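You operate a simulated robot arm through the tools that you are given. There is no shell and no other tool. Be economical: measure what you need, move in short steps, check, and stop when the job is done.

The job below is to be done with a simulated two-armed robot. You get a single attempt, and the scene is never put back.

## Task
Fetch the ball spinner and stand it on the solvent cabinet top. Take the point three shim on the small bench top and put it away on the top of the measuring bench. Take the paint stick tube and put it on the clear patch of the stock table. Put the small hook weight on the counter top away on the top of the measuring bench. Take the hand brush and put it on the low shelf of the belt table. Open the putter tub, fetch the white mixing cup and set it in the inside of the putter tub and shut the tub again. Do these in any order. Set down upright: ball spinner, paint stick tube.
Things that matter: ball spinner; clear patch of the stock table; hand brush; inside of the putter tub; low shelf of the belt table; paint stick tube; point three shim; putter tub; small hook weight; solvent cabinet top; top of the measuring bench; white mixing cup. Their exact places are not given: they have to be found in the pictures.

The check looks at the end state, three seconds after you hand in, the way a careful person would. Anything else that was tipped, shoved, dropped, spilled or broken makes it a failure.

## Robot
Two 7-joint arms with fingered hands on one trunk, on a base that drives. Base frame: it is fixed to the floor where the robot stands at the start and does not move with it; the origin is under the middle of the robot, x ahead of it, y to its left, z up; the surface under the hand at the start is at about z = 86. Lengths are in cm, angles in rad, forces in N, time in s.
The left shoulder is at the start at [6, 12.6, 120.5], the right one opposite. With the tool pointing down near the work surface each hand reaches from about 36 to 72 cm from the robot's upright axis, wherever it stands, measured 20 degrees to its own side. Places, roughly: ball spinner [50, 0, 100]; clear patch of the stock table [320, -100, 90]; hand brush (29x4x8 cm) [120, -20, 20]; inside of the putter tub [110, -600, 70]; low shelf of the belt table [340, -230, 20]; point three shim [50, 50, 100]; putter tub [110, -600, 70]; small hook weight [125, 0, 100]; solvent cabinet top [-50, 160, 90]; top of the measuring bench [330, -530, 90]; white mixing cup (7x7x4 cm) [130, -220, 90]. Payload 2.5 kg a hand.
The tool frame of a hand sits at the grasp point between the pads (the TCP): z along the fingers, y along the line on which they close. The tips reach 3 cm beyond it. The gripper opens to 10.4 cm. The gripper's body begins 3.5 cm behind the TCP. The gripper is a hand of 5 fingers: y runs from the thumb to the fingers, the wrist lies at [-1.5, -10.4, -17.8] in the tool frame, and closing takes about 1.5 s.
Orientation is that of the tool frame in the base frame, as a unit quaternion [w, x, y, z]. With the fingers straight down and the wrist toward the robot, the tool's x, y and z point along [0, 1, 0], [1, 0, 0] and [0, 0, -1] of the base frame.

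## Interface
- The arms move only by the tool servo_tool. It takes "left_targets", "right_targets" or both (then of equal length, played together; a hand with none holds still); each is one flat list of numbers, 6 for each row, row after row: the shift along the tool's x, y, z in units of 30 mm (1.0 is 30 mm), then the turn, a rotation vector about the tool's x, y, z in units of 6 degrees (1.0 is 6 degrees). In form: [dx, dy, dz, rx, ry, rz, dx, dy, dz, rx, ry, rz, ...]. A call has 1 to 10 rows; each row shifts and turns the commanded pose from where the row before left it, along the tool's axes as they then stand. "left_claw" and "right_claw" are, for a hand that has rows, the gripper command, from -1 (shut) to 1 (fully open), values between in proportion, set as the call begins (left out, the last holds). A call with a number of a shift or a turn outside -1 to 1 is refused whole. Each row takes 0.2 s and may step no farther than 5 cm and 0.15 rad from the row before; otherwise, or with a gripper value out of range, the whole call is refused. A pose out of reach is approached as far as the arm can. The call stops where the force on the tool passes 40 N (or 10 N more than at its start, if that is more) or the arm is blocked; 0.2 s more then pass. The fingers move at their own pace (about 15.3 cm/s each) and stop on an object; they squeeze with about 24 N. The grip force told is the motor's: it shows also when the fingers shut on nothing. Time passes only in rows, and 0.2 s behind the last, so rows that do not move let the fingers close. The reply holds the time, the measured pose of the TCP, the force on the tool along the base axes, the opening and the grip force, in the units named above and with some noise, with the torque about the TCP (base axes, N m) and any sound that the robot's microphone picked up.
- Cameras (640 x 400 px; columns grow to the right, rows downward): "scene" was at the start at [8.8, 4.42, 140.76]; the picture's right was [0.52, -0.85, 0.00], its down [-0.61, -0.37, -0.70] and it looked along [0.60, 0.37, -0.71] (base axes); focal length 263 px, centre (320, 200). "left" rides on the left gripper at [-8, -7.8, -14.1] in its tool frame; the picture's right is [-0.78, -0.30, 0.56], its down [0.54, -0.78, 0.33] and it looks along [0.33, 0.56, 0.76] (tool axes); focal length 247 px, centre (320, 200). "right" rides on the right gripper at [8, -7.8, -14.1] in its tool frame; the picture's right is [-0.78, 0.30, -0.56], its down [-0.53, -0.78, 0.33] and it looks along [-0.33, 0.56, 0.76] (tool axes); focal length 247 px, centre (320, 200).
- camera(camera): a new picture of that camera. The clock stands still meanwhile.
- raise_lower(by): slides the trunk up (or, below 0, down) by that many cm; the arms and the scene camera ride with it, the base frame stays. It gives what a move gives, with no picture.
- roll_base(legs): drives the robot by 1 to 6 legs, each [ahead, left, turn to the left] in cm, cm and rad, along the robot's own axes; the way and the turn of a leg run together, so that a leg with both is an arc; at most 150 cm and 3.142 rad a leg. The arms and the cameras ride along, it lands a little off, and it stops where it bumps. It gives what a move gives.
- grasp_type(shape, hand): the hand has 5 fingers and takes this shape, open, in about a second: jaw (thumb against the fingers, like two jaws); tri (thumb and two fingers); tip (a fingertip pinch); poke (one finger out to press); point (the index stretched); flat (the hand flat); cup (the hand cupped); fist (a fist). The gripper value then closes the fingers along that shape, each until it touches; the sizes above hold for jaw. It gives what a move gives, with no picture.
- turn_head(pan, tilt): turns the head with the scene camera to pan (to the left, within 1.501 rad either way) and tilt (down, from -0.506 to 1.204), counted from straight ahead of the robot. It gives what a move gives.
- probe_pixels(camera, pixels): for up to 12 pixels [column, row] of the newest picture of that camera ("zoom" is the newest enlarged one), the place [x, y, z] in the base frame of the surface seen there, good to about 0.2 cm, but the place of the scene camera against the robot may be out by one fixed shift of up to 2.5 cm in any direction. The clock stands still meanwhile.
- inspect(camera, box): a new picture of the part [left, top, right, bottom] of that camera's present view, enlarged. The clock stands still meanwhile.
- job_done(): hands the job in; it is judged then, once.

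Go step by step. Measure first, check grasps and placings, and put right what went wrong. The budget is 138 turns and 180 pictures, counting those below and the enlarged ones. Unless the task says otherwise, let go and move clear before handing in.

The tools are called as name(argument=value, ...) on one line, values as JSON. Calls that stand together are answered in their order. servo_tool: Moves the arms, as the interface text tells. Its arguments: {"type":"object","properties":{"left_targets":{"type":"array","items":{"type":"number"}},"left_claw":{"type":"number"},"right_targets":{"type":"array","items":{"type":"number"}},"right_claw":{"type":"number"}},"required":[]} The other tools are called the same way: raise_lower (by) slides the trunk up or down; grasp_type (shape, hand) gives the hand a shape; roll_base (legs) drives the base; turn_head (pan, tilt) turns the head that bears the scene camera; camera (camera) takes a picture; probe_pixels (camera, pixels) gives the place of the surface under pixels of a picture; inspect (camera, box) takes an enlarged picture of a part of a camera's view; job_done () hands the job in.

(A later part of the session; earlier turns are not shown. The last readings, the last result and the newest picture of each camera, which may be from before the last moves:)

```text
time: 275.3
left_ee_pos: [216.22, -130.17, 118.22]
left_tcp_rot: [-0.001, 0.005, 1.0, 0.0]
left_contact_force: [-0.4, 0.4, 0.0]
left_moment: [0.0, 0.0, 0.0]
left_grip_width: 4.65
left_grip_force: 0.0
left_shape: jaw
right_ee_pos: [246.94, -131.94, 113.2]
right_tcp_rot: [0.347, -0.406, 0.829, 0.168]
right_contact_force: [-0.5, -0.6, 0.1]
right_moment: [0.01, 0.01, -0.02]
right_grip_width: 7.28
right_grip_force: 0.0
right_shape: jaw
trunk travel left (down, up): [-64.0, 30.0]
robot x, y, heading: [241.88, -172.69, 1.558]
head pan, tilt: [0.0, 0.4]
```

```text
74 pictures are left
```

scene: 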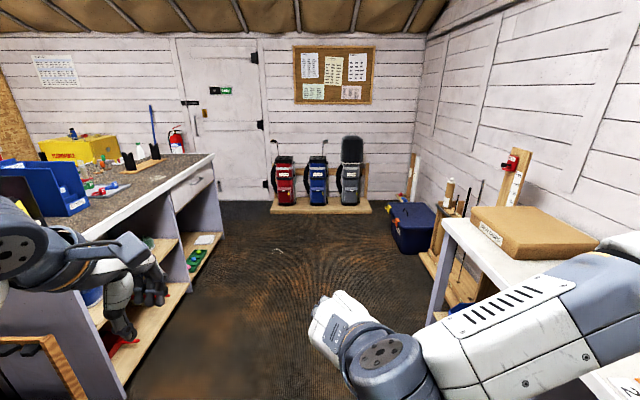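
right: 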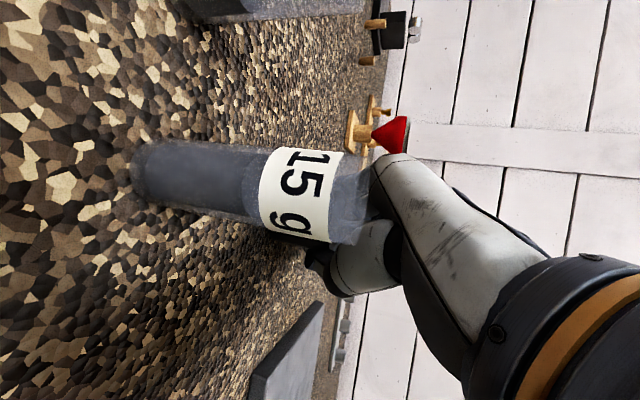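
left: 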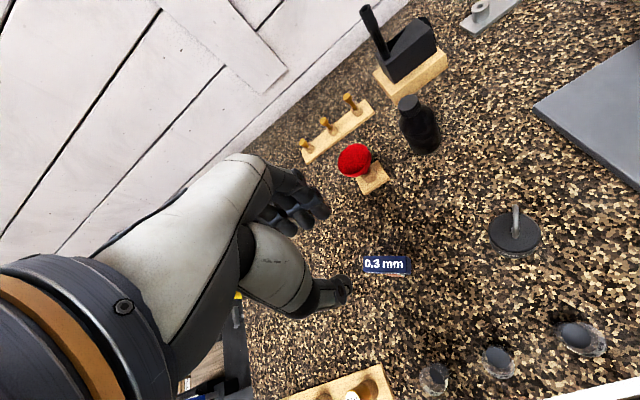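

Path ahead is clear. Advancing to y≈−63, turning to heading 150°, rotating the left hand to close along y and tilt 35° into the shelf.

roll_base(legs=[[112, 18, 0.01], [0, 0, 1.05]])

servo_tool(left_targets=[0, 0, 0, 0, 0, 1, 0, 0, 0, 0, 0, 1, 0, 0, 0, 0, 0, 1, 0, 0, 0, 0, 0, 1, 0, 0, 0, 0, 0, 1, 0, 0, 0, 0, 0, 1, 0, 0, 0, 0, 0, 1, 0, 0, 0, 0, 0, 1, 0, 0, 0, 0, 0, 1, 0, 0, 0, 0, 0, 1], left_claw=0.5)

servo_tool(left_targets=[0, 0, 0, 0, 0.97, 0, 0, 0, 0, 0, 0.97, 0, 0, 0, 0, 0, 0.97, 0, 0, 0, 0, 0, 0.97, 0, 0, 0, 0, 0, 0.97, 0, 0, 0, 0, 0, 0.97, 0])

raise_lower(by=-40)

raise_lower(by=-24)

turn_head(pan=0.1, tilt=0.5)

camera(camera="scene")

camera(camera="left")

```text
time: 283.7
left_ee_pos: [174.55, -61.68, 118.24]
left_tcp_rot: [-0.001, -0.495, 0.869, -0.001]
left_contact_force: [0.0, -0.3, 0.3]
left_moment: [0.0, -0.02, 0.02]
left_grip_width: 4.65
left_grip_force: 0.0
left_shape: jaw
right_ee_pos: [191.51, -35.73, 113.2]
right_tcp_rot: [-0.216, 0.765, -0.516, -0.319]
right_contact_force: [0.0, 0.4, -0.6]
right_moment: [-0.01, -0.02, -0.03]
right_grip_width: 7.26
right_grip_force: 0.1
right_shape: jaw
trunk travel left (down, up): [-64.0, 30.0]
robot x, y, heading: [224.59, -60.23, 2.608]
head pan, tilt: [0.0, 0.4]
```

```text
time: 285.9
left_ee_pos: [174.59, -61.64, 118.33]
left_tcp_rot: [-0.001, 0.007, 1.0, 0.0]
left_contact_force: [-0.3, -0.8, 0.1]
left_moment: [-0.01, 0.0, -0.02]
left_grip_width: 7.77
left_grip_force: 0.1
left_shape: jaw
right_ee_pos: [191.4, -35.8, 113.05]
right_tcp_rot: [-0.217, 0.765, -0.517, -0.317]
right_contact_force: [0.3, -0.1, 0.4]
right_moment: [0.04, 0.02, 0.02]
right_grip_width: 7.26
right_grip_force: 0.0
right_shape: jaw
trunk travel left (down, up): [-64.0, 30.0]
robot x, y, heading: [224.3, -60.86, 2.604]
head pan, tilt: [0.0, 0.4]
```

```text
time: 287.3
left_ee_pos: [174.54, -61.52, 118.36]
left_tcp_rot: [-0.3, 0.006, 0.954, 0.001]
left_contact_force: [0.1, 0.2, 1.1]
left_moment: [-0.01, 0.02, 0.0]
left_grip_width: 7.76
left_grip_force: 0.1
left_shape: jaw
right_ee_pos: [191.33, -35.74, 113.14]
right_tcp_rot: [-0.216, 0.765, -0.516, -0.319]
right_contact_force: [-0.4, 0.2, 0.3]
right_moment: [-0.01, 0.0, 0.0]
right_grip_width: 7.28
right_grip_force: 0.0
right_shape: jaw
trunk travel left (down, up): [-64.0, 30.0]
robot x, y, heading: [224.33, -60.77, 2.6]
head pan, tilt: [0.0, 0.4]
```

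```text
time: 291.1
left_ee_pos: [174.55, -61.6, 78.3]
left_tcp_rot: [-0.301, 0.006, 0.954, 0.002]
left_contact_force: [-0.3, 0.3, 0.3]
left_moment: [0.01, 0.0, 0.02]
left_grip_width: 7.8
left_grip_force: 0.1
left_shape: jaw
right_ee_pos: [191.43, -35.78, 73.17]
right_tcp_rot: [-0.216, 0.765, -0.516, -0.319]
right_contact_force: [0.5, 0.1, 0.2]
right_moment: [-0.02, 0.01, -0.02]
right_grip_width: 7.24
right_grip_force: 0.1
right_shape: jaw
trunk travel left (down, up): [-24.0, 70.0]
robot x, y, heading: [224.28, -60.65, 2.604]
head pan, tilt: [0.0, 0.4]
```

```text
time: 293.6
left_ee_pos: [174.47, -61.66, 54.15]
left_tcp_rot: [-0.301, 0.006, 0.954, 0.001]
left_contact_force: [0.0, 0.8, -0.4]
left_moment: [-0.01, -0.04, -0.01]
left_grip_width: 7.77
left_grip_force: 0.0
left_shape: jaw
right_ee_pos: [191.59, -35.74, 49.07]
right_tcp_rot: [-0.216, 0.764, -0.517, -0.319]
right_contact_force: [-0.6, -0.4, -0.6]
right_moment: [0.0, 0.0, -0.04]
right_grip_width: 7.27
right_grip_force: 0.0
right_shape: jaw
trunk travel left (down, up): [0.0, 94.0]
robot x, y, heading: [224.24, -60.76, 2.603]
head pan, tilt: [0.0, 0.4]
```

```text
time: 294.3
left_ee_pos: [174.41, -61.55, 54.23]
left_tcp_rot: [-0.301, 0.006, 0.954, 0.001]
left_contact_force: [-0.1, -0.4, -0.6]
left_moment: [0.0, 0.03, 0.01]
left_grip_width: 7.77
left_grip_force: 0.1
left_shape: jaw
right_ee_pos: [191.45, -35.73, 49.17]
right_tcp_rot: [-0.217, 0.764, -0.517, -0.318]
right_contact_force: [-0.1, 1.4, 0.9]
right_moment: [0.03, 0.02, -0.04]
right_grip_width: 7.26
right_grip_force: 0.0
right_shape: jaw
trunk travel left (down, up): [0.0, 94.0]
robot x, y, heading: [224.61, -60.66, 2.602]
head pan, tilt: [0.099, 0.499]
```

```text
73 pictures are left
```

scene: 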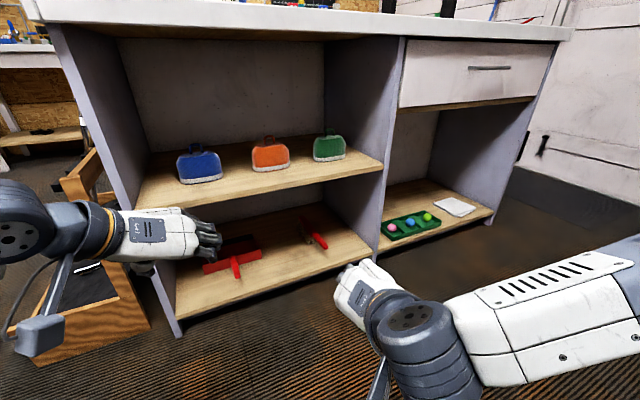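

```text
72 pictures are left
```

left: 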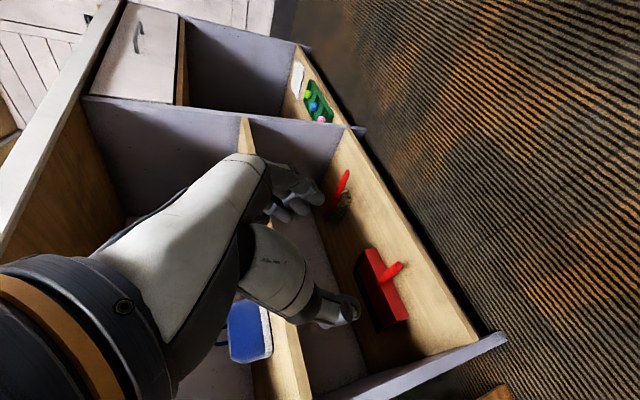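

Right hand needs to clear the space. Step A: swing right hand back/up and shift left hand +y; step B: drive half-way.

servo_tool(right_targets=[-0.84, -0.66, -0.196, 0, 0, 0, -0.84, -0.66, -0.196, 0, 0, 0, -0.84, -0.66, -0.196, 0, 0, 0, -0.84, -0.66, -0.196, 0, 0, 0, -0.84, -0.66, -0.196, 0, 0, 0, -0.84, -0.66, -0.196, 0, 0, 0, -0.84, -0.66, -0.196, 0, 0, 0, -0.84, -0.66, -0.196, 0, 0, 0, -0.84, -0.66, -0.196, 0, 0, 0])

servo_tool(left_targets=[0, 0.92, 0, 0, 0, 0, 0, 0.92, 0, 0, 0, 0, 0, 0.92, 0, 0, 0, 0, 0, 0.92, 0, 0, 0, 0, 0, 0.92, 0, 0, 0, 0, 0, 0.92, 0, 0, 0, 0, 0, 0.92, 0, 0, 0, 0, 0, 0.92, 0, 0, 0, 0])

roll_base(legs=[[22, 3.3, 0.016]])

servo_tool(left_targets=[-0.454, 0, 0.854, 0, 0, 0, -0.454, 0, 0.854, 0, 0, 0, -0.454, 0, 0.854, 0, 0, 0, -0.454, 0, 0.854, 0, 0, 0, -0.454, 0, 0.854, 0, 0, 0, -0.454, 0, 0.854, 0, 0, 0, -0.454, 0, 0.854, 0, 0, 0, -0.454, 0, 0.854, 0, 0, 0])

camera(camera="scene")

camera(camera="left")

```text
time: 296.3
left_ee_pos: [174.55, -61.6, 54.22]
left_tcp_rot: [-0.301, 0.006, 0.954, 0.002]
left_contact_force: [0.3, -0.3, 0.5]
left_moment: [0.01, -0.02, -0.01]
left_grip_width: 7.74
left_grip_force: 0.1
left_shape: jaw
right_ee_pos: [198.46, -25.19, 60.97]
right_tcp_rot: [-0.216, 0.764, -0.518, -0.319]
right_contact_force: [0.0, -0.5, -0.4]
right_moment: [-0.01, -0.01, -0.02]
right_grip_width: 7.26
right_grip_force: 0.0
right_shape: jaw
right hand out of reach, approached as far as the arm can: row 6, 7, 8, 9
trunk travel left (down, up): [0.0, 94.0]
robot x, y, heading: [224.53, -60.82, 2.604]
head pan, tilt: [0.099, 0.499]
```

```text
time: 298.1
left_ee_pos: [174.81, -39.53, 54.39]
left_tcp_rot: [-0.301, 0.006, 0.954, 0.001]
left_contact_force: [0.8, -0.1, -0.2]
left_moment: [0.0, -0.04, -0.02]
left_grip_width: 7.79
left_grip_force: 0.1
left_shape: jaw
right_ee_pos: [198.42, -25.15, 60.93]
right_tcp_rot: [-0.216, 0.764, -0.517, -0.319]
right_contact_force: [-0.4, -0.8, -0.7]
right_moment: [0.01, 0.02, 0.01]
right_grip_width: 7.25
right_grip_force: 0.1
right_shape: jaw
trunk travel left (down, up): [0.0, 94.0]
robot x, y, heading: [224.5, -61.07, 2.607]
head pan, tilt: [0.099, 0.499]
```

```text
time: 299.8
left_ee_pos: [153.71, -32.8, 54.34]
left_tcp_rot: [-0.3, -0.007, 0.954, -0.001]
left_contact_force: [0.1, -0.5, 0.2]
left_moment: [0.04, -0.01, 0.0]
left_grip_width: 7.77
left_grip_force: 0.1
left_shape: jaw
right_ee_pos: [176.82, -17.79, 60.93]
right_tcp_rot: [-0.212, 0.771, -0.507, -0.322]
right_contact_force: [-1.1, 0.0, -0.1]
right_moment: [-0.01, -0.02, 0.0]
right_grip_width: 7.29
right_grip_force: 0.1
right_shape: jaw
trunk travel left (down, up): [0.0, 94.0]
robot x, y, heading: [203.52, -53.12, 2.63]
head pan, tilt: [0.099, 0.499]
```

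```text
time: 301.6
left_ee_pos: [151.01, -32.88, 31.26]
left_tcp_rot: [-0.301, -0.007, 0.954, -0.002]
left_contact_force: [1.0, -1.0, -0.3]
left_moment: [-0.03, -0.01, 0.01]
left_grip_width: 7.76
left_grip_force: 0.0
left_shape: jaw
right_ee_pos: [176.78, -17.78, 61.02]
right_tcp_rot: [-0.212, 0.771, -0.507, -0.321]
right_contact_force: [-0.3, 0.1, 0.2]
right_moment: [-0.02, 0.02, 0.02]
right_grip_width: 7.3
right_grip_force: 0.1
right_shape: jaw
trunk travel left (down, up): [0.0, 94.0]
robot x, y, heading: [204.03, -52.52, 2.631]
head pan, tilt: [0.099, 0.499]
```

```text
71 pictures are left
```

scene: 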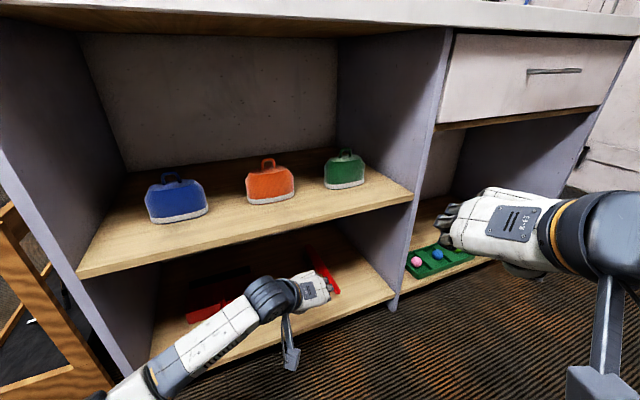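

```text
70 pictures are left
```

left: 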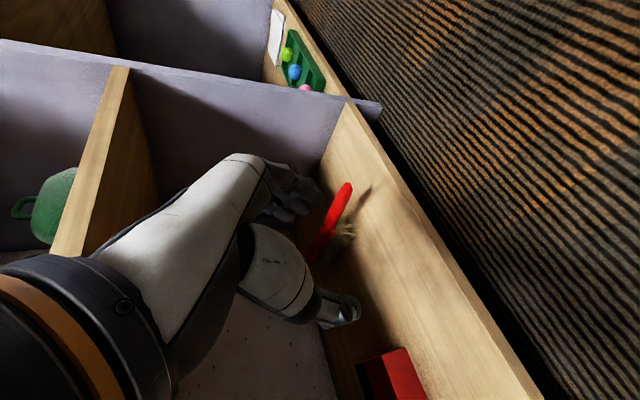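

Forearm has room on the left here. Driving 18 cm further so the hand enters the lower bay.

roll_base(legs=[[18, 0, 0]])

camera(camera="left")

camera(camera="scene")

```text
time: 303.1
left_ee_pos: [137.36, -24.24, 30.33]
left_tcp_rot: [-0.294, 0.008, 0.956, -0.004]
left_contact_force: [0.3, -0.1, -0.2]
left_moment: [-0.03, -0.01, 0.05]
left_grip_width: 7.8
left_grip_force: 0.0
left_shape: jaw
right_ee_pos: [162.03, -9.47, 60.89]
right_tcp_rot: [-0.211, 0.77, -0.508, -0.323]
right_contact_force: [-0.8, -0.4, -0.4]
right_moment: [-0.01, -0.03, -0.02]
right_grip_width: 7.28
right_grip_force: 0.0
right_shape: jaw
trunk travel left (down, up): [0.0, 94.0]
robot x, y, heading: [188.85, -44.52, 2.631]
head pan, tilt: [0.099, 0.499]
stopped in leg 1: the robot was blocked; the commanded pose is now the measured one
```

```text
69 pictures are left
```

left: 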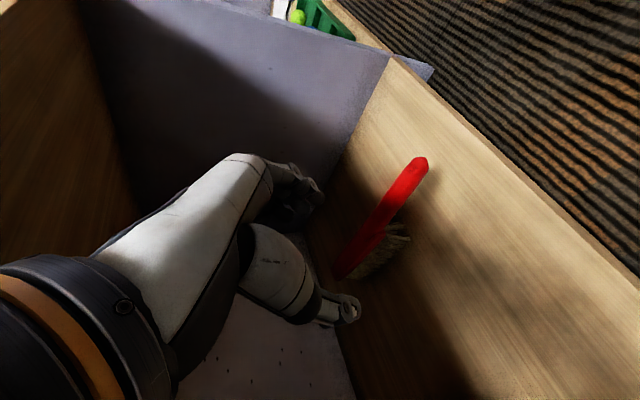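

```text
68 pictures are left
```

scene: 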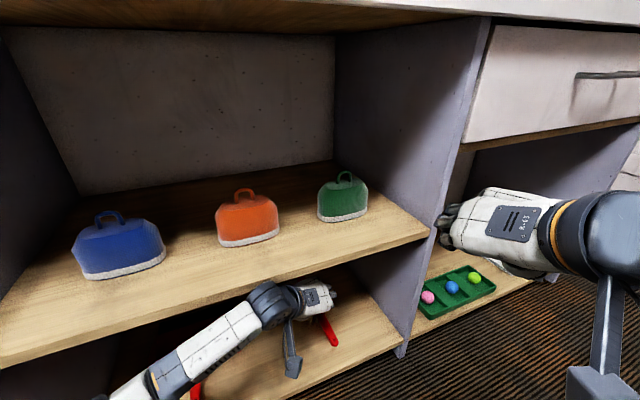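

Blocked lightly at the end of the drive (forearm). Hand is at [137.4,−24.2,30.3], brush handle visible. Shifting +y then descending to the handle in guarded steps.

servo_tool(left_targets=[0, 0.9, 0, 0, 0, 0, 0, 0.9, 0, 0, 0, 0, -0.367, 0, 0.827, 0, 0, 0, -0.367, 0, 0.827, 0, 0, 0, -0.367, 0, 0.827, 0, 0, 0])

camera(camera="left")

inspect(camera="scene", box=[60, 220, 420, 400])

```text
time: 304.3
left_ee_pos: [135.89, -19.17, 22.09]
left_tcp_rot: [-0.294, 0.006, 0.956, -0.004]
left_contact_force: [-0.7, 0.6, 0.2]
left_moment: [0.02, -0.01, 0.02]
left_grip_width: 7.8
left_grip_force: 0.0
left_shape: jaw
right_ee_pos: [161.96, -9.6, 61.02]
right_tcp_rot: [-0.213, 0.771, -0.507, -0.321]
right_contact_force: [-1.4, -0.6, -0.2]
right_moment: [0.01, -0.03, 0.01]
right_grip_width: 7.25
right_grip_force: 0.2
right_shape: jaw
trunk travel left (down, up): [0.0, 94.0]
robot x, y, heading: [188.85, -44.47, 2.629]
head pan, tilt: [0.099, 0.499]
```

```text
67 pictures are left
```

left: 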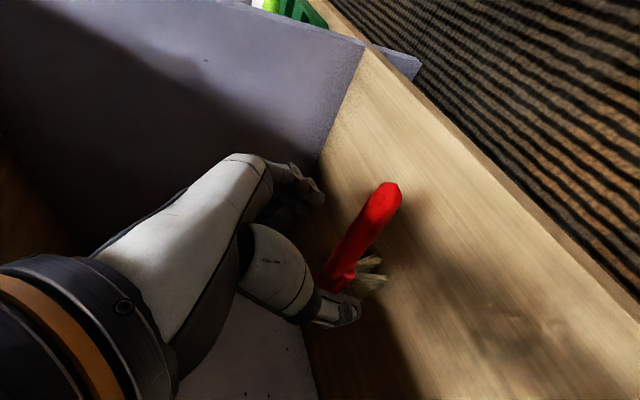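

```text
1.78 times, centred on (240, 310) of scene
```

zoom: 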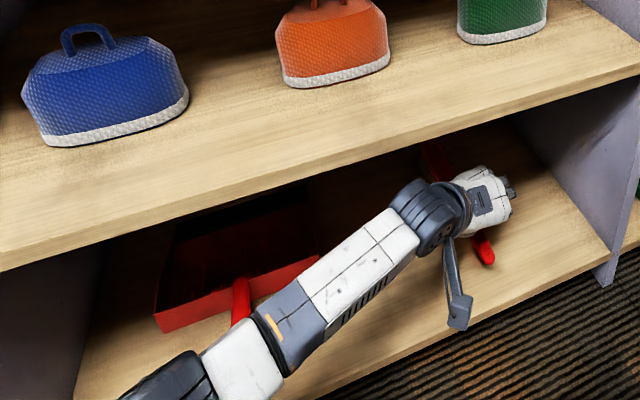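

Fingers straddle the handle. Before the last 5 cm I'll check forearm height over the dustpan handle.

probe_pixels(camera="zoom", pixels=[[240, 300], [241, 315], [230, 370], [290, 315], [350, 260], [165, 380], [180, 320], [484, 250], [420, 200], [300, 270]])

probe_pixels(camera="left", pixels=[[388, 195], [370, 220], [350, 250], [335, 280]])

```text
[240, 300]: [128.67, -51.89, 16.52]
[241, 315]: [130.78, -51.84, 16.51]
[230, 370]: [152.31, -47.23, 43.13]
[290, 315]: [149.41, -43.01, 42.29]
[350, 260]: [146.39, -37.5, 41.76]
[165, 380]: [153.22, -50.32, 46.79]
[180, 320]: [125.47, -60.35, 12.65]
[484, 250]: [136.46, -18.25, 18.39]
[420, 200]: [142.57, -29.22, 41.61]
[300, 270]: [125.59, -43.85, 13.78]
```

```text
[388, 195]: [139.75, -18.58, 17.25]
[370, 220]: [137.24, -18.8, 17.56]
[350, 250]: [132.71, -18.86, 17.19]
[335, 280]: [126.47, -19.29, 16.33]
```

Forearm clears the dustpan by ~15 cm. Descending the remaining 5 cm to [134.5,−18.8,16.9].

servo_tool(left_targets=[-0.29, 0.05, 0.85, 0, 0, 0, -0.29, 0.05, 0.85, 0, 0, 0])

camera(camera="left")

```text
time: 304.9
left_ee_pos: [134.38, -18.53, 16.96]
left_tcp_rot: [-0.293, 0.006, 0.956, -0.004]
left_contact_force: [-0.1, -0.7, 0.5]
left_moment: [-0.01, -0.03, 0.0]
left_grip_width: 7.78
left_grip_force: 0.0
left_shape: jaw
right_ee_pos: [161.99, -9.41, 60.92]
right_tcp_rot: [-0.212, 0.771, -0.507, -0.321]
right_contact_force: [0.3, -0.9, 0.4]
right_moment: [-0.03, 0.02, -0.03]
right_grip_width: 7.27
right_grip_force: 0.1
right_shape: jaw
trunk travel left (down, up): [0.0, 94.0]
robot x, y, heading: [189.44, -44.48, 2.631]
head pan, tilt: [0.099, 0.499]
```

```text
65 pictures are left
```

left: 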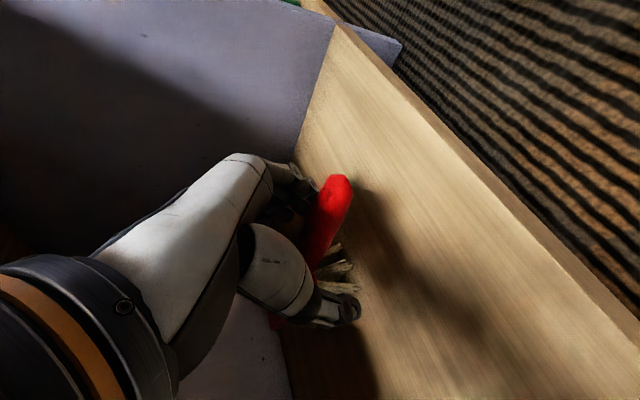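

Handle is between the fingers. Moving 3 cm deeper toward the head for balance, then closing.

servo_tool(left_targets=[0.4, 0, 0.33, 0, 0, 0, 0.4, 0, 0.33, 0, 0, 0])

servo_tool(left_targets=[0, 0, 0, 0, 0, 0, 0, 0, 0, 0, 0, 0, 0, 0, 0, 0, 0, 0, 0, 0, 0, 0, 0, 0, 0, 0, 0, 0, 0, 0, 0, 0, 0, 0, 0, 0, 0, 0, 0, 0, 0, 0, 0, 0, 0, 0, 0, 0], left_claw=-1)

servo_tool(left_targets=[0.15, 0, -0.2, 0, 0, 0, 0.3, 0, -0.4, 0, 0, 0])

camera(camera="left")

```text
time: 305.5
left_ee_pos: [131.58, -18.56, 16.73]
left_tcp_rot: [-0.294, 0.006, 0.956, -0.004]
left_contact_force: [-0.9, -0.2, -0.2]
left_moment: [0.01, 0.01, 0.01]
left_grip_width: 7.79
left_grip_force: 0.0
left_shape: jaw
right_ee_pos: [161.89, -9.57, 61.05]
right_tcp_rot: [-0.212, 0.771, -0.507, -0.321]
right_contact_force: [-0.4, 0.7, 1.2]
right_moment: [0.0, 0.0, -0.01]
right_grip_width: 7.25
right_grip_force: 0.2
right_shape: jaw
trunk travel left (down, up): [0.0, 94.0]
robot x, y, heading: [188.78, -44.43, 2.633]
head pan, tilt: [0.099, 0.499]
```

```text
time: 307.3
left_ee_pos: [131.48, -18.47, 16.67]
left_tcp_rot: [-0.294, 0.007, 0.956, -0.004]
left_contact_force: [-1.2, -1.1, 0.7]
left_moment: [0.03, 0.14, -0.01]
left_grip_width: 1.73
left_grip_force: 24.4
left_shape: jaw
right_ee_pos: [161.91, -9.44, 60.91]
right_tcp_rot: [-0.214, 0.771, -0.507, -0.321]
right_contact_force: [0.1, 0.6, 0.5]
right_moment: [0.03, -0.04, -0.06]
right_grip_width: 7.25
right_grip_force: 0.1
right_shape: jaw
trunk travel left (down, up): [0.0, 94.0]
robot x, y, heading: [189.29, -44.46, 2.63]
head pan, tilt: [0.099, 0.499]
```

```text
time: 307.9
left_ee_pos: [131.52, -18.87, 18.93]
left_tcp_rot: [-0.293, 0.005, 0.956, -0.004]
left_contact_force: [-0.3, 0.3, -1.3]
left_moment: [-0.04, 0.01, 0.02]
left_grip_width: 1.66
left_grip_force: 24.1
left_shape: jaw
right_ee_pos: [161.93, -9.5, 60.93]
right_tcp_rot: [-0.213, 0.771, -0.507, -0.321]
right_contact_force: [0.3, -0.1, -0.2]
right_moment: [0.02, -0.03, 0.0]
right_grip_width: 7.26
right_grip_force: 0.0
right_shape: jaw
trunk travel left (down, up): [0.0, 94.0]
robot x, y, heading: [188.98, -44.01, 2.633]
head pan, tilt: [0.099, 0.499]
```

```text
64 pictures are left
```

left: 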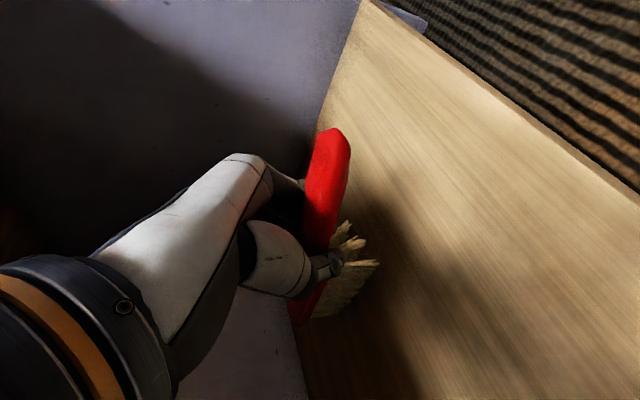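

Brush is lifted and held (grip 1.7 cm wide). Raising 4 cm and retreating straight along +x.

servo_tool(left_targets=[0.375, 0, -0.55, 0, 0, 0, 0.375, 0, -0.55, 0, 0, 0])

roll_base(legs=[[-43.6, -24.5, 0]])

camera(camera="scene")

camera(camera="left")

```text
time: 308.5
left_ee_pos: [131.49, -18.75, 22.91]
left_tcp_rot: [-0.292, 0.007, 0.956, -0.005]
left_contact_force: [0.6, -0.3, -1.2]
left_moment: [-0.01, -0.08, 0.0]
left_grip_width: 1.65
left_grip_force: 24.1
left_shape: jaw
right_ee_pos: [161.92, -9.56, 60.94]
right_tcp_rot: [-0.213, 0.771, -0.507, -0.321]
right_contact_force: [0.4, -0.7, -0.4]
right_moment: [0.0, 0.02, 0.0]
right_grip_width: 7.26
right_grip_force: 0.0
right_shape: jaw
trunk travel left (down, up): [0.0, 94.0]
robot x, y, heading: [189.23, -44.33, 2.634]
head pan, tilt: [0.099, 0.499]
```

```text
time: 309.4
left_ee_pos: [133.2, -18.74, 22.91]
left_tcp_rot: [-0.294, 0.007, 0.956, -0.005]
left_contact_force: [1.0, 0.2, -0.5]
left_moment: [0.01, -0.04, 0.01]
left_grip_width: 1.61
left_grip_force: 23.7
left_shape: jaw
right_ee_pos: [163.74, -9.48, 61.09]
right_tcp_rot: [-0.212, 0.771, -0.507, -0.322]
right_contact_force: [-0.7, -0.1, -0.7]
right_moment: [0.0, 0.02, 0.01]
right_grip_width: 7.25
right_grip_force: 0.0
right_shape: jaw
trunk travel left (down, up): [0.0, 94.0]
robot x, y, heading: [190.69, -44.57, 2.632]
head pan, tilt: [0.099, 0.499]
stopped in leg 1: the robot was blocked; the commanded pose is now the measured one
```

```text
63 pictures are left
```

scene: 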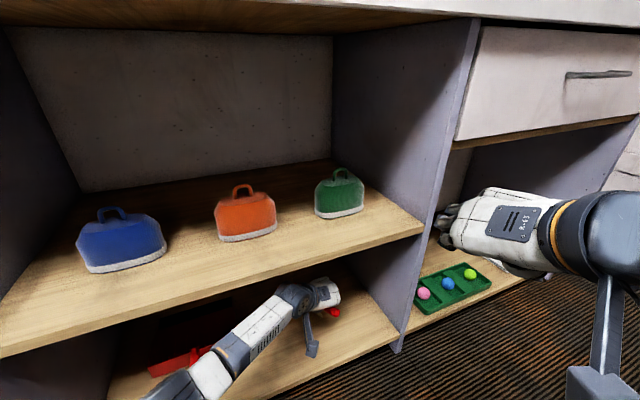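

```text
62 pictures are left
```

left: 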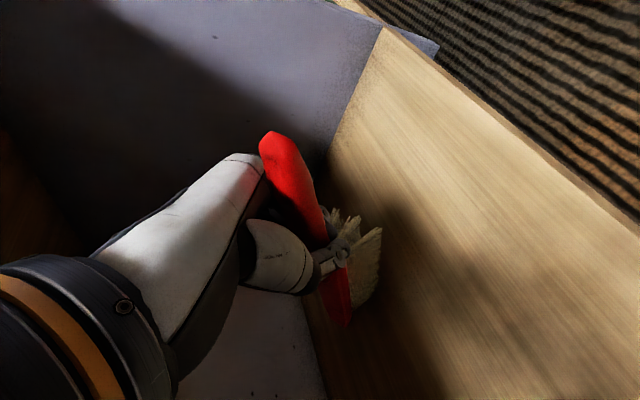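

The base was blocked after 1.5 cm: lifting probably brought the wrist against the upper shelf edge. The brush has also drooped head-down slightly. Lowering 3 cm and retreating again.

servo_tool(left_targets=[-0.28, 0, 0.41, 0, 0, 0, -0.28, 0, 0.41, 0, 0, 0])

roll_base(legs=[[-42, -23.6, 0]])

camera(camera="scene")

```text
time: 310.0
left_ee_pos: [133.06, -18.52, 19.99]
left_tcp_rot: [-0.295, 0.007, 0.955, -0.003]
left_contact_force: [6.4, -0.5, 5.5]
left_moment: [-0.13, 0.43, 0.19]
left_grip_width: 1.66
left_grip_force: 24.3
left_shape: jaw
right_ee_pos: [163.79, -9.37, 60.94]
right_tcp_rot: [-0.212, 0.771, -0.507, -0.322]
right_contact_force: [-0.2, -0.3, 0.2]
right_moment: [0.01, -0.01, 0.0]
right_grip_width: 7.26
right_grip_force: 0.1
right_shape: jaw
trunk travel left (down, up): [0.0, 94.0]
robot x, y, heading: [190.75, -44.59, 2.631]
head pan, tilt: [0.099, 0.499]
```

```text
time: 312.9
left_ee_pos: [182.17, -18.89, 19.82]
left_tcp_rot: [-0.295, 0.009, 0.956, -0.004]
left_contact_force: [0.2, 0.0, -2.1]
left_moment: [-0.01, -0.16, 0.02]
left_grip_width: 1.7
left_grip_force: 23.7
left_shape: jaw
right_ee_pos: [212.84, -9.75, 60.88]
right_tcp_rot: [-0.213, 0.77, -0.508, -0.321]
right_contact_force: [-0.1, 0.2, 0.1]
right_moment: [-0.04, 0.03, -0.02]
right_grip_width: 7.23
right_grip_force: 0.0
right_shape: jaw
trunk travel left (down, up): [0.0, 94.0]
robot x, y, heading: [239.94, -44.91, 2.626]
head pan, tilt: [0.099, 0.499]
```

```text
61 pictures are left
```

scene: 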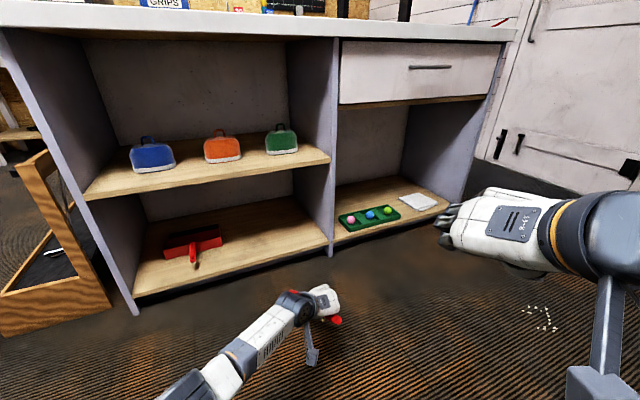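

The brush is out of the shelf; dustpan is undisturbed. I notice white chips on the floor at scene (545,315); checking where, and the brush pose.

probe_pixels(camera="scene", pixels=[[545, 315], [553, 326], [530, 308]])

camera(camera="left")

inspect(camera="scene", box=[500, 290, 600, 345])

```text
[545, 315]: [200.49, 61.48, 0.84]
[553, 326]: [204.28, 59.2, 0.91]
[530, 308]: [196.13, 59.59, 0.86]
```

```text
60 pictures are left
```

left: 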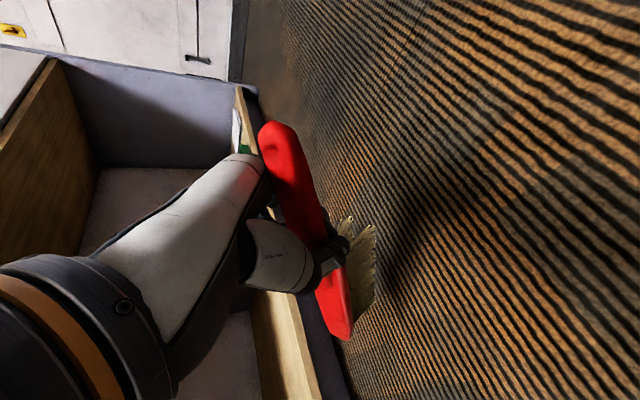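

```text
6.40 times, centred on (550, 318) of scene
```

zoom: 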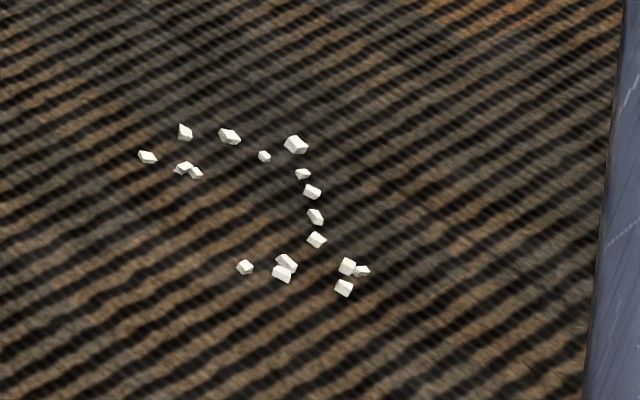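

Those floor chips at [200,60] are separate scene debris. Brush is held, head drooped. Turning around toward the belt table (heading −30° puts the hand pointing into its shelf) and driving down.

roll_base(legs=[[25, 0, 0], [0, 0, -1.573], [0, 0, -1.573], [44, -70, 0], [44, -70, 0]])

turn_head(pan=0.3, tilt=0.35)

camera(camera="scene")

camera(camera="left")

```text
time: 329.2
left_ee_pos: [293.9, -201.34, 19.28]
left_tcp_rot: [-0.004, 0.958, 0.01, 0.287]
left_contact_force: [-0.7, -0.6, -1.4]
left_moment: [-0.06, 0.14, 0.02]
left_grip_width: 1.62
left_grip_force: 24.3
left_shape: jaw
right_ee_pos: [264.4, -211.1, 61.02]
right_tcp_rot: [0.322, 0.492, 0.781, -0.212]
right_contact_force: [0.4, 1.3, -0.1]
right_moment: [0.0, 0.0, 0.0]
right_grip_width: 7.27
right_grip_force: 0.0
right_shape: jaw
trunk travel left (down, up): [0.0, 94.0]
robot x, y, heading: [236.09, -177.67, -0.478]
head pan, tilt: [0.099, 0.499]
stopped in leg 5: the robot was blocked; the commanded pose is now the measured one
```

```text
time: 329.9
left_ee_pos: [293.66, -201.63, 18.87]
left_tcp_rot: [-0.005, 0.959, 0.009, 0.284]
left_contact_force: [0.1, 0.7, -2.7]
left_moment: [-0.01, 0.14, -0.01]
left_grip_width: 1.63
left_grip_force: 23.9
left_shape: jaw
right_ee_pos: [264.27, -211.27, 60.62]
right_tcp_rot: [0.321, 0.492, 0.78, -0.215]
right_contact_force: [0.7, 0.0, 0.2]
right_moment: [-0.01, 0.0, 0.05]
right_grip_width: 7.27
right_grip_force: 0.1
right_shape: jaw
trunk travel left (down, up): [0.0, 94.0]
robot x, y, heading: [235.39, -177.32, -0.476]
head pan, tilt: [0.3, 0.351]
```

```text
58 pictures are left
```

scene: 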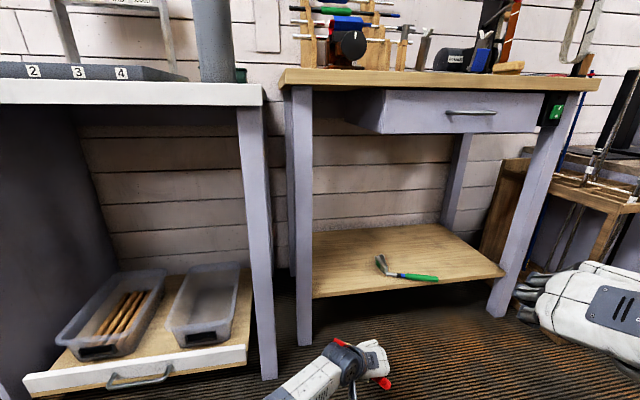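

```text
57 pictures are left
```

left: 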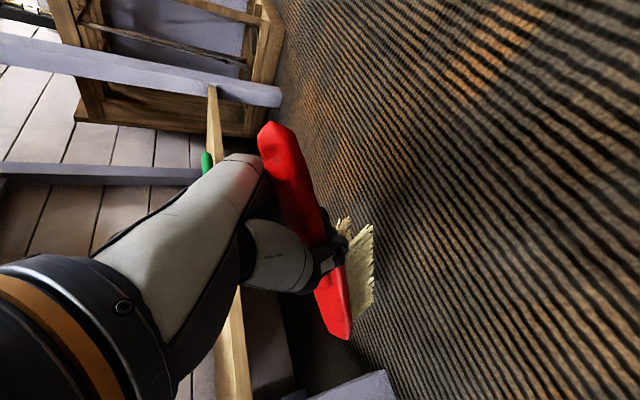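

Blocked at [235,−177]. Probing what is near: stock table drawer (140,368), leg (265,360), belt table legs and shelf.

probe_pixels(camera="scene", pixels=[[240, 358], [60, 385], [268, 370], [304, 335], [315, 294], [500, 275], [495, 300], [400, 245], [410, 277], [380, 262], [300, 382], [355, 355]])

turn_head(pan=0.6, tilt=0.85)

camera(camera="scene")

```text
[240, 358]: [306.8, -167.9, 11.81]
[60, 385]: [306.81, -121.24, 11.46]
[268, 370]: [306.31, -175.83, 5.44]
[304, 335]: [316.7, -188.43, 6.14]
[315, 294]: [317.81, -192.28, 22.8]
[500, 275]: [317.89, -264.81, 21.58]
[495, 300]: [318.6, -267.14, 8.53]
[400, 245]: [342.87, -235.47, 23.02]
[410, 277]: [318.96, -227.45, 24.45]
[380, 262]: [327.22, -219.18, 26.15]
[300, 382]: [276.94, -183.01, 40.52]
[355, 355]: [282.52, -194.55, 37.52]
```

```text
time: 330.9
left_ee_pos: [293.68, -201.63, 18.96]
left_tcp_rot: [-0.004, 0.959, 0.009, 0.284]
left_contact_force: [-0.1, 0.1, -2.8]
left_moment: [-0.04, 0.16, -0.01]
left_grip_width: 1.65
left_grip_force: 24.0
left_shape: jaw
right_ee_pos: [264.25, -211.36, 60.85]
right_tcp_rot: [0.321, 0.491, 0.781, -0.214]
right_contact_force: [-0.2, -0.2, 1.0]
right_moment: [0.01, 0.02, 0.01]
right_grip_width: 7.24
right_grip_force: 0.1
right_shape: jaw
trunk travel left (down, up): [0.0, 94.0]
robot x, y, heading: [235.51, -177.35, -0.477]
head pan, tilt: [0.6, 0.85]
```

```text
56 pictures are left
```

scene: 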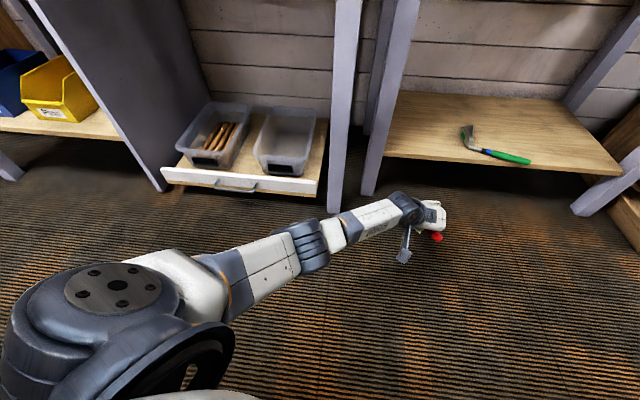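

Brush probably brushed the belt table's leg at [318.6,−187]. Shelf: front edge x≈319.5, z≈21.8; hammer around y −216…−228; free space y −235…−262. Raising 16 cm, stepping back and shifting to y≈−248.

raise_lower(by=18)

roll_base(legs=[[-17.8, -9.2, 0], [21.6, -41.7, 0]])

turn_head(pan=0.4, tilt=0.5)

camera(camera="scene")

camera(camera="left")

```text
time: 333.1
left_ee_pos: [294.57, -200.41, 27.33]
left_tcp_rot: [-0.014, 0.956, 0.006, 0.294]
left_contact_force: [0.4, -0.2, -3.0]
left_moment: [-0.06, 0.2, 0.0]
left_grip_width: 1.63
left_grip_force: 24.6
left_shape: jaw
right_ee_pos: [264.21, -210.8, 68.26]
right_tcp_rot: [0.325, 0.497, 0.779, -0.202]
right_contact_force: [0.8, -0.9, -1.2]
right_moment: [0.0, 0.02, -0.01]
right_grip_width: 7.26
right_grip_force: 0.0
right_shape: jaw
trunk travel left (down, up): [-7.4, 86.6]
robot x, y, heading: [235.95, -176.57, -0.479]
head pan, tilt: [0.6, 0.85]
stopped: the arm was blocked; the commanded pose is now the measured one
```

```text
time: 334.1
left_ee_pos: [294.11, -199.33, 27.04]
left_tcp_rot: [-0.014, 0.956, 0.012, 0.292]
left_contact_force: [-0.2, 0.3, -2.4]
left_moment: [-0.05, 0.18, 0.0]
left_grip_width: 1.65
left_grip_force: 24.6
left_shape: jaw
right_ee_pos: [264.03, -210.13, 68.05]
right_tcp_rot: [0.326, 0.491, 0.782, -0.201]
right_contact_force: [-0.3, 0.1, 0.3]
right_moment: [0.01, 0.0, -0.01]
right_grip_width: 7.28
right_grip_force: 0.1
right_shape: jaw
trunk travel left (down, up): [-7.4, 86.6]
robot x, y, heading: [235.78, -176.17, -0.463]
head pan, tilt: [0.6, 0.85]
stopped in leg 1: the robot was blocked; the commanded pose is now the measured one
```

```text
time: 334.9
left_ee_pos: [294.02, -199.67, 26.85]
left_tcp_rot: [-0.014, 0.956, 0.012, 0.292]
left_contact_force: [0.0, 0.2, -2.5]
left_moment: [-0.06, 0.2, 0.01]
left_grip_width: 1.64
left_grip_force: 24.7
left_shape: jaw
right_ee_pos: [263.95, -209.99, 68.03]
right_tcp_rot: [0.325, 0.492, 0.782, -0.202]
right_contact_force: [0.0, 0.4, -0.7]
right_moment: [0.01, 0.01, 0.0]
right_grip_width: 7.26
right_grip_force: 0.1
right_shape: jaw
trunk travel left (down, up): [-7.4, 86.6]
robot x, y, heading: [235.34, -176.52, -0.469]
head pan, tilt: [0.4, 0.499]
```

```text
55 pictures are left
```

scene: 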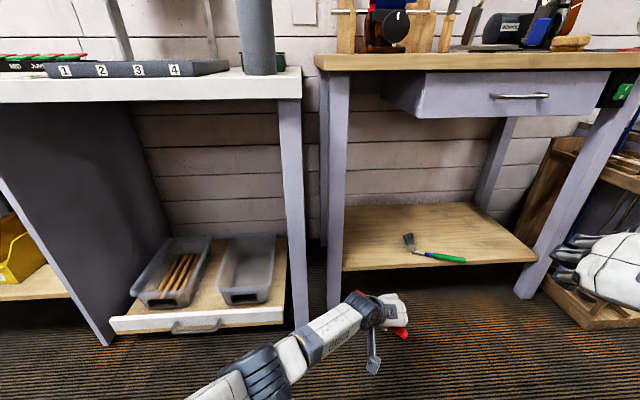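

```text
54 pictures are left
```

left: 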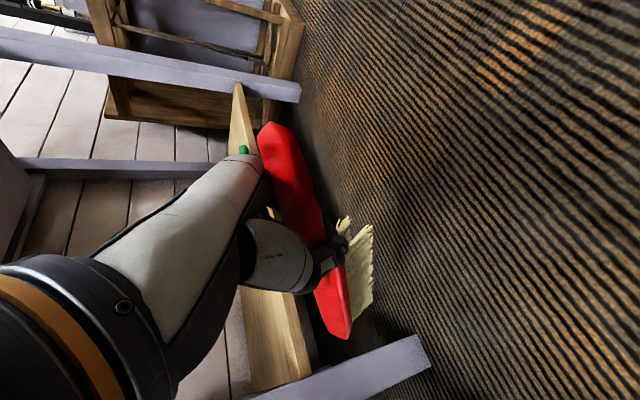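

Raising and backing are blocked: likely my right elbow is under the central table edge. Looking right.

turn_head(pan=-1.2, tilt=0.6)

camera(camera="scene")

```text
time: 336.6
left_ee_pos: [294.04, -199.58, 26.67]
left_tcp_rot: [-0.014, 0.956, 0.011, 0.292]
left_contact_force: [0.4, -0.5, -2.4]
left_moment: [-0.06, 0.18, -0.01]
left_grip_width: 1.64
left_grip_force: 23.7
left_shape: jaw
right_ee_pos: [264.05, -210.15, 68.06]
right_tcp_rot: [0.324, 0.492, 0.782, -0.203]
right_contact_force: [0.4, -0.1, 0.2]
right_moment: [-0.01, 0.0, 0.03]
right_grip_width: 7.29
right_grip_force: 0.1
right_shape: jaw
trunk travel left (down, up): [-7.4, 86.6]
robot x, y, heading: [235.5, -176.01, -0.471]
head pan, tilt: [-1.201, 0.6]
```

```text
53 pictures are left
```

scene: 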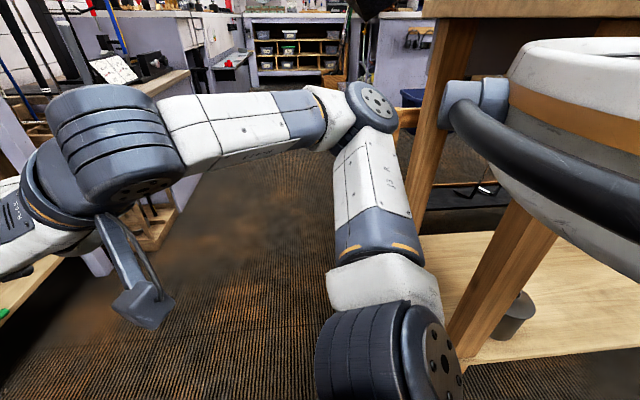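

My right elbow is close to the central table's leg/corner. I'll pull the right hand forward 12 cm to draw the elbow in, and lower the trunk back a little.

servo_tool(right_targets=[0, 1, 0, 0, 0, 0, 0, 1, 0, 0, 0, 0, 0, 1, 0, 0, 0, 0, 0, 1, 0, 0, 0, 0])

raise_lower(by=-4)

camera(camera="scene")

```text
time: 337.6
left_ee_pos: [293.93, -199.51, 26.79]
left_tcp_rot: [-0.014, 0.956, 0.011, 0.291]
left_contact_force: [-0.3, 1.0, -2.1]
left_moment: [-0.05, 0.18, 0.02]
left_grip_width: 1.64
left_grip_force: 23.8
left_shape: jaw
right_ee_pos: [274.78, -205.23, 68.1]
right_tcp_rot: [0.324, 0.492, 0.782, -0.202]
right_contact_force: [0.4, 0.5, 0.0]
right_moment: [0.02, -0.01, 0.01]
right_grip_width: 7.28
right_grip_force: 0.0
right_shape: jaw
trunk travel left (down, up): [-7.4, 86.6]
robot x, y, heading: [235.44, -175.99, -0.466]
head pan, tilt: [-1.201, 0.6]
```

```text
time: 338.4
left_ee_pos: [293.9, -199.72, 23.1]
left_tcp_rot: [-0.011, 0.956, 0.012, 0.292]
left_contact_force: [0.2, 0.3, -2.5]
left_moment: [-0.09, 0.19, -0.03]
left_grip_width: 1.66
left_grip_force: 23.6
left_shape: jaw
right_ee_pos: [274.59, -204.98, 64.68]
right_tcp_rot: [0.325, 0.492, 0.781, -0.205]
right_contact_force: [0.2, 0.0, 0.0]
right_moment: [-0.03, 0.01, 0.03]
right_grip_width: 7.29
right_grip_force: 0.1
right_shape: jaw
trunk travel left (down, up): [-3.4, 90.6]
robot x, y, heading: [235.45, -176.33, -0.469]
head pan, tilt: [-1.201, 0.6]
```

```text
52 pictures are left
```

scene: 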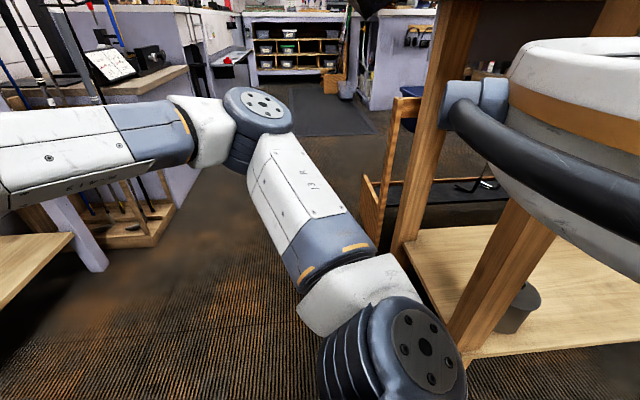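

The elbow is drawn in now. Testing the raise again.

raise_lower(by=14)

roll_base(legs=[[3, 2, 0]])

```text
time: 340.3
left_ee_pos: [293.98, -199.21, 27.25]
left_tcp_rot: [-0.015, 0.956, 0.011, 0.294]
left_contact_force: [-0.2, 0.9, -2.0]
left_moment: [-0.05, 0.18, -0.02]
left_grip_width: 1.64
left_grip_force: 24.2
left_shape: jaw
right_ee_pos: [274.63, -205.0, 68.7]
right_tcp_rot: [0.327, 0.494, 0.781, -0.199]
right_contact_force: [-0.2, -0.6, -0.8]
right_moment: [0.04, -0.01, 0.0]
right_grip_width: 7.26
right_grip_force: 0.1
right_shape: jaw
trunk travel left (down, up): [-7.5, 86.5]
robot x, y, heading: [236.3, -176.05, -0.469]
head pan, tilt: [-1.201, 0.6]
stopped: the arm was blocked; the commanded pose is now the measured one
```

```text
time: 341.1
left_ee_pos: [297.61, -198.71, 27.63]
left_tcp_rot: [-0.012, 0.955, 0.011, 0.295]
left_contact_force: [0.0, 0.4, -2.0]
left_moment: [-0.04, 0.18, 0.03]
left_grip_width: 1.63
left_grip_force: 23.7
left_shape: jaw
right_ee_pos: [278.01, -204.38, 68.9]
right_tcp_rot: [0.328, 0.493, 0.781, -0.2]
right_contact_force: [0.3, -0.1, -0.7]
right_moment: [0.0, 0.0, 0.0]
right_grip_width: 7.29
right_grip_force: 0.0
right_shape: jaw
trunk travel left (down, up): [-7.5, 86.5]
robot x, y, heading: [239.23, -175.2, -0.47]
head pan, tilt: [-1.201, 0.6]
```

Blocked at the same trunk height, so it's something else. Looking left/up around the left arm.

turn_head(pan=1.2, tilt=0.5)

camera(camera="scene")

camera(camera="right")

```text
time: 343.4
left_ee_pos: [297.56, -198.82, 27.46]
left_tcp_rot: [-0.013, 0.955, 0.012, 0.295]
left_contact_force: [-1.1, -0.4, -2.2]
left_moment: [0.0, 0.21, 0.0]
left_grip_width: 1.63
left_grip_force: 24.1
left_shape: jaw
right_ee_pos: [278.09, -204.3, 68.83]
right_tcp_rot: [0.328, 0.492, 0.781, -0.201]
right_contact_force: [-0.2, 0.1, -0.1]
right_moment: [-0.01, -0.02, -0.04]
right_grip_width: 7.28
right_grip_force: 0.0
right_shape: jaw
trunk travel left (down, up): [-7.5, 86.5]
robot x, y, heading: [239.06, -175.57, -0.47]
head pan, tilt: [1.201, 0.499]
```

```text
51 pictures are left
```

scene: 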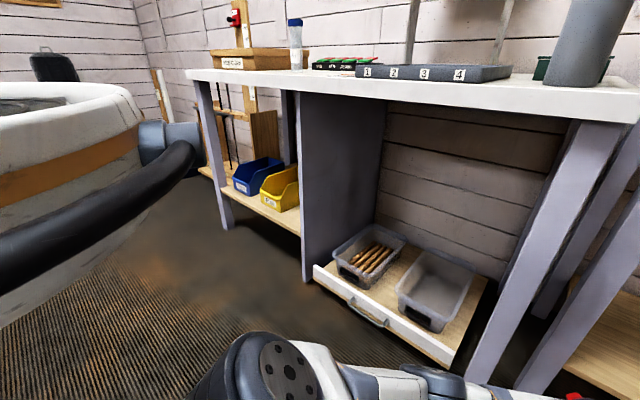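

```text
50 pictures are left
```

right: 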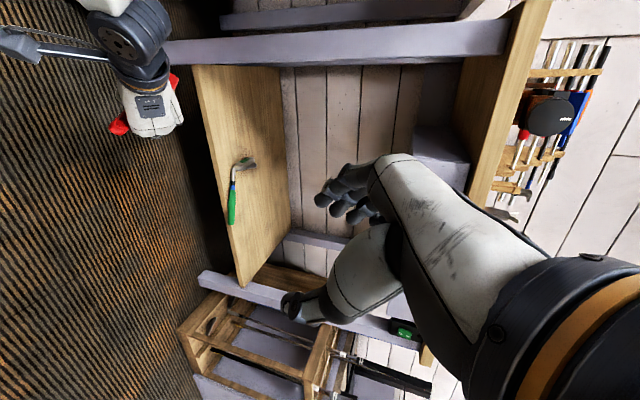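

The left side is free, so the contact must be on the right/rear with the central table. I'll raise and retract the left arm itself, then drive straight +x away from that table.

servo_tool(left_targets=[-0.095, 0, -0.87, 0, 0, 0, -0.095, 0, -0.87, 0, 0, 0, -0.095, 0, -0.87, 0, 0, 0, -0.095, 0, -0.87, 0, 0, 0, -0.095, 0, -0.87, 0, 0, 0, -0.095, 0, -0.87, 0, 0, 0, -0.095, 0, -0.87, 0, 0, 0])

roll_base(legs=[[10.7, 5.5, 0]])

camera(camera="left")

```text
time: 344.9
left_ee_pos: [285.42, -199.19, 41.16]
left_tcp_rot: [-0.014, 0.955, 0.012, 0.295]
left_contact_force: [1.4, 0.3, -2.0]
left_moment: [-0.02, 0.17, -0.02]
left_grip_width: 1.66
left_grip_force: 23.9
left_shape: jaw
right_ee_pos: [278.01, -204.37, 68.89]
right_tcp_rot: [0.328, 0.494, 0.78, -0.201]
right_contact_force: [0.0, 0.2, 0.5]
right_moment: [-0.02, -0.01, -0.01]
right_grip_width: 7.26
right_grip_force: 0.1
right_shape: jaw
trunk travel left (down, up): [-7.5, 86.5]
robot x, y, heading: [239.1, -175.67, -0.473]
head pan, tilt: [1.201, 0.499]
```

```text
time: 346.2
left_ee_pos: [297.5, -199.09, 40.97]
left_tcp_rot: [-0.012, 0.956, 0.014, 0.291]
left_contact_force: [-0.4, -0.8, -2.3]
left_moment: [-0.02, 0.18, 0.0]
left_grip_width: 1.66
left_grip_force: 24.1
left_shape: jaw
right_ee_pos: [290.28, -204.09, 68.73]
right_tcp_rot: [0.326, 0.49, 0.782, -0.204]
right_contact_force: [0.6, 0.3, 0.4]
right_moment: [0.04, 0.01, -0.01]
right_grip_width: 7.27
right_grip_force: 0.1
right_shape: jaw
trunk travel left (down, up): [-7.5, 86.5]
robot x, y, heading: [251.31, -175.46, -0.468]
head pan, tilt: [1.201, 0.499]
```

```text
49 pictures are left
```

left: 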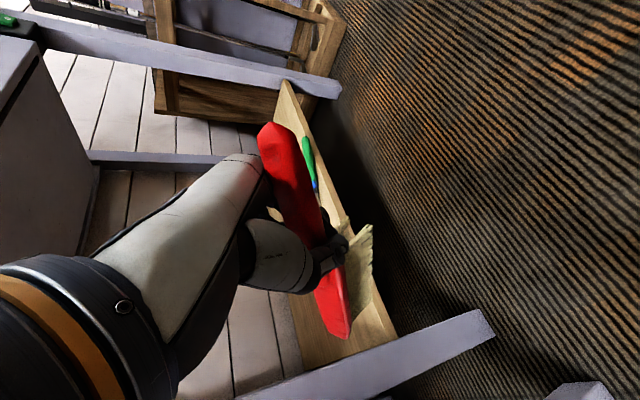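

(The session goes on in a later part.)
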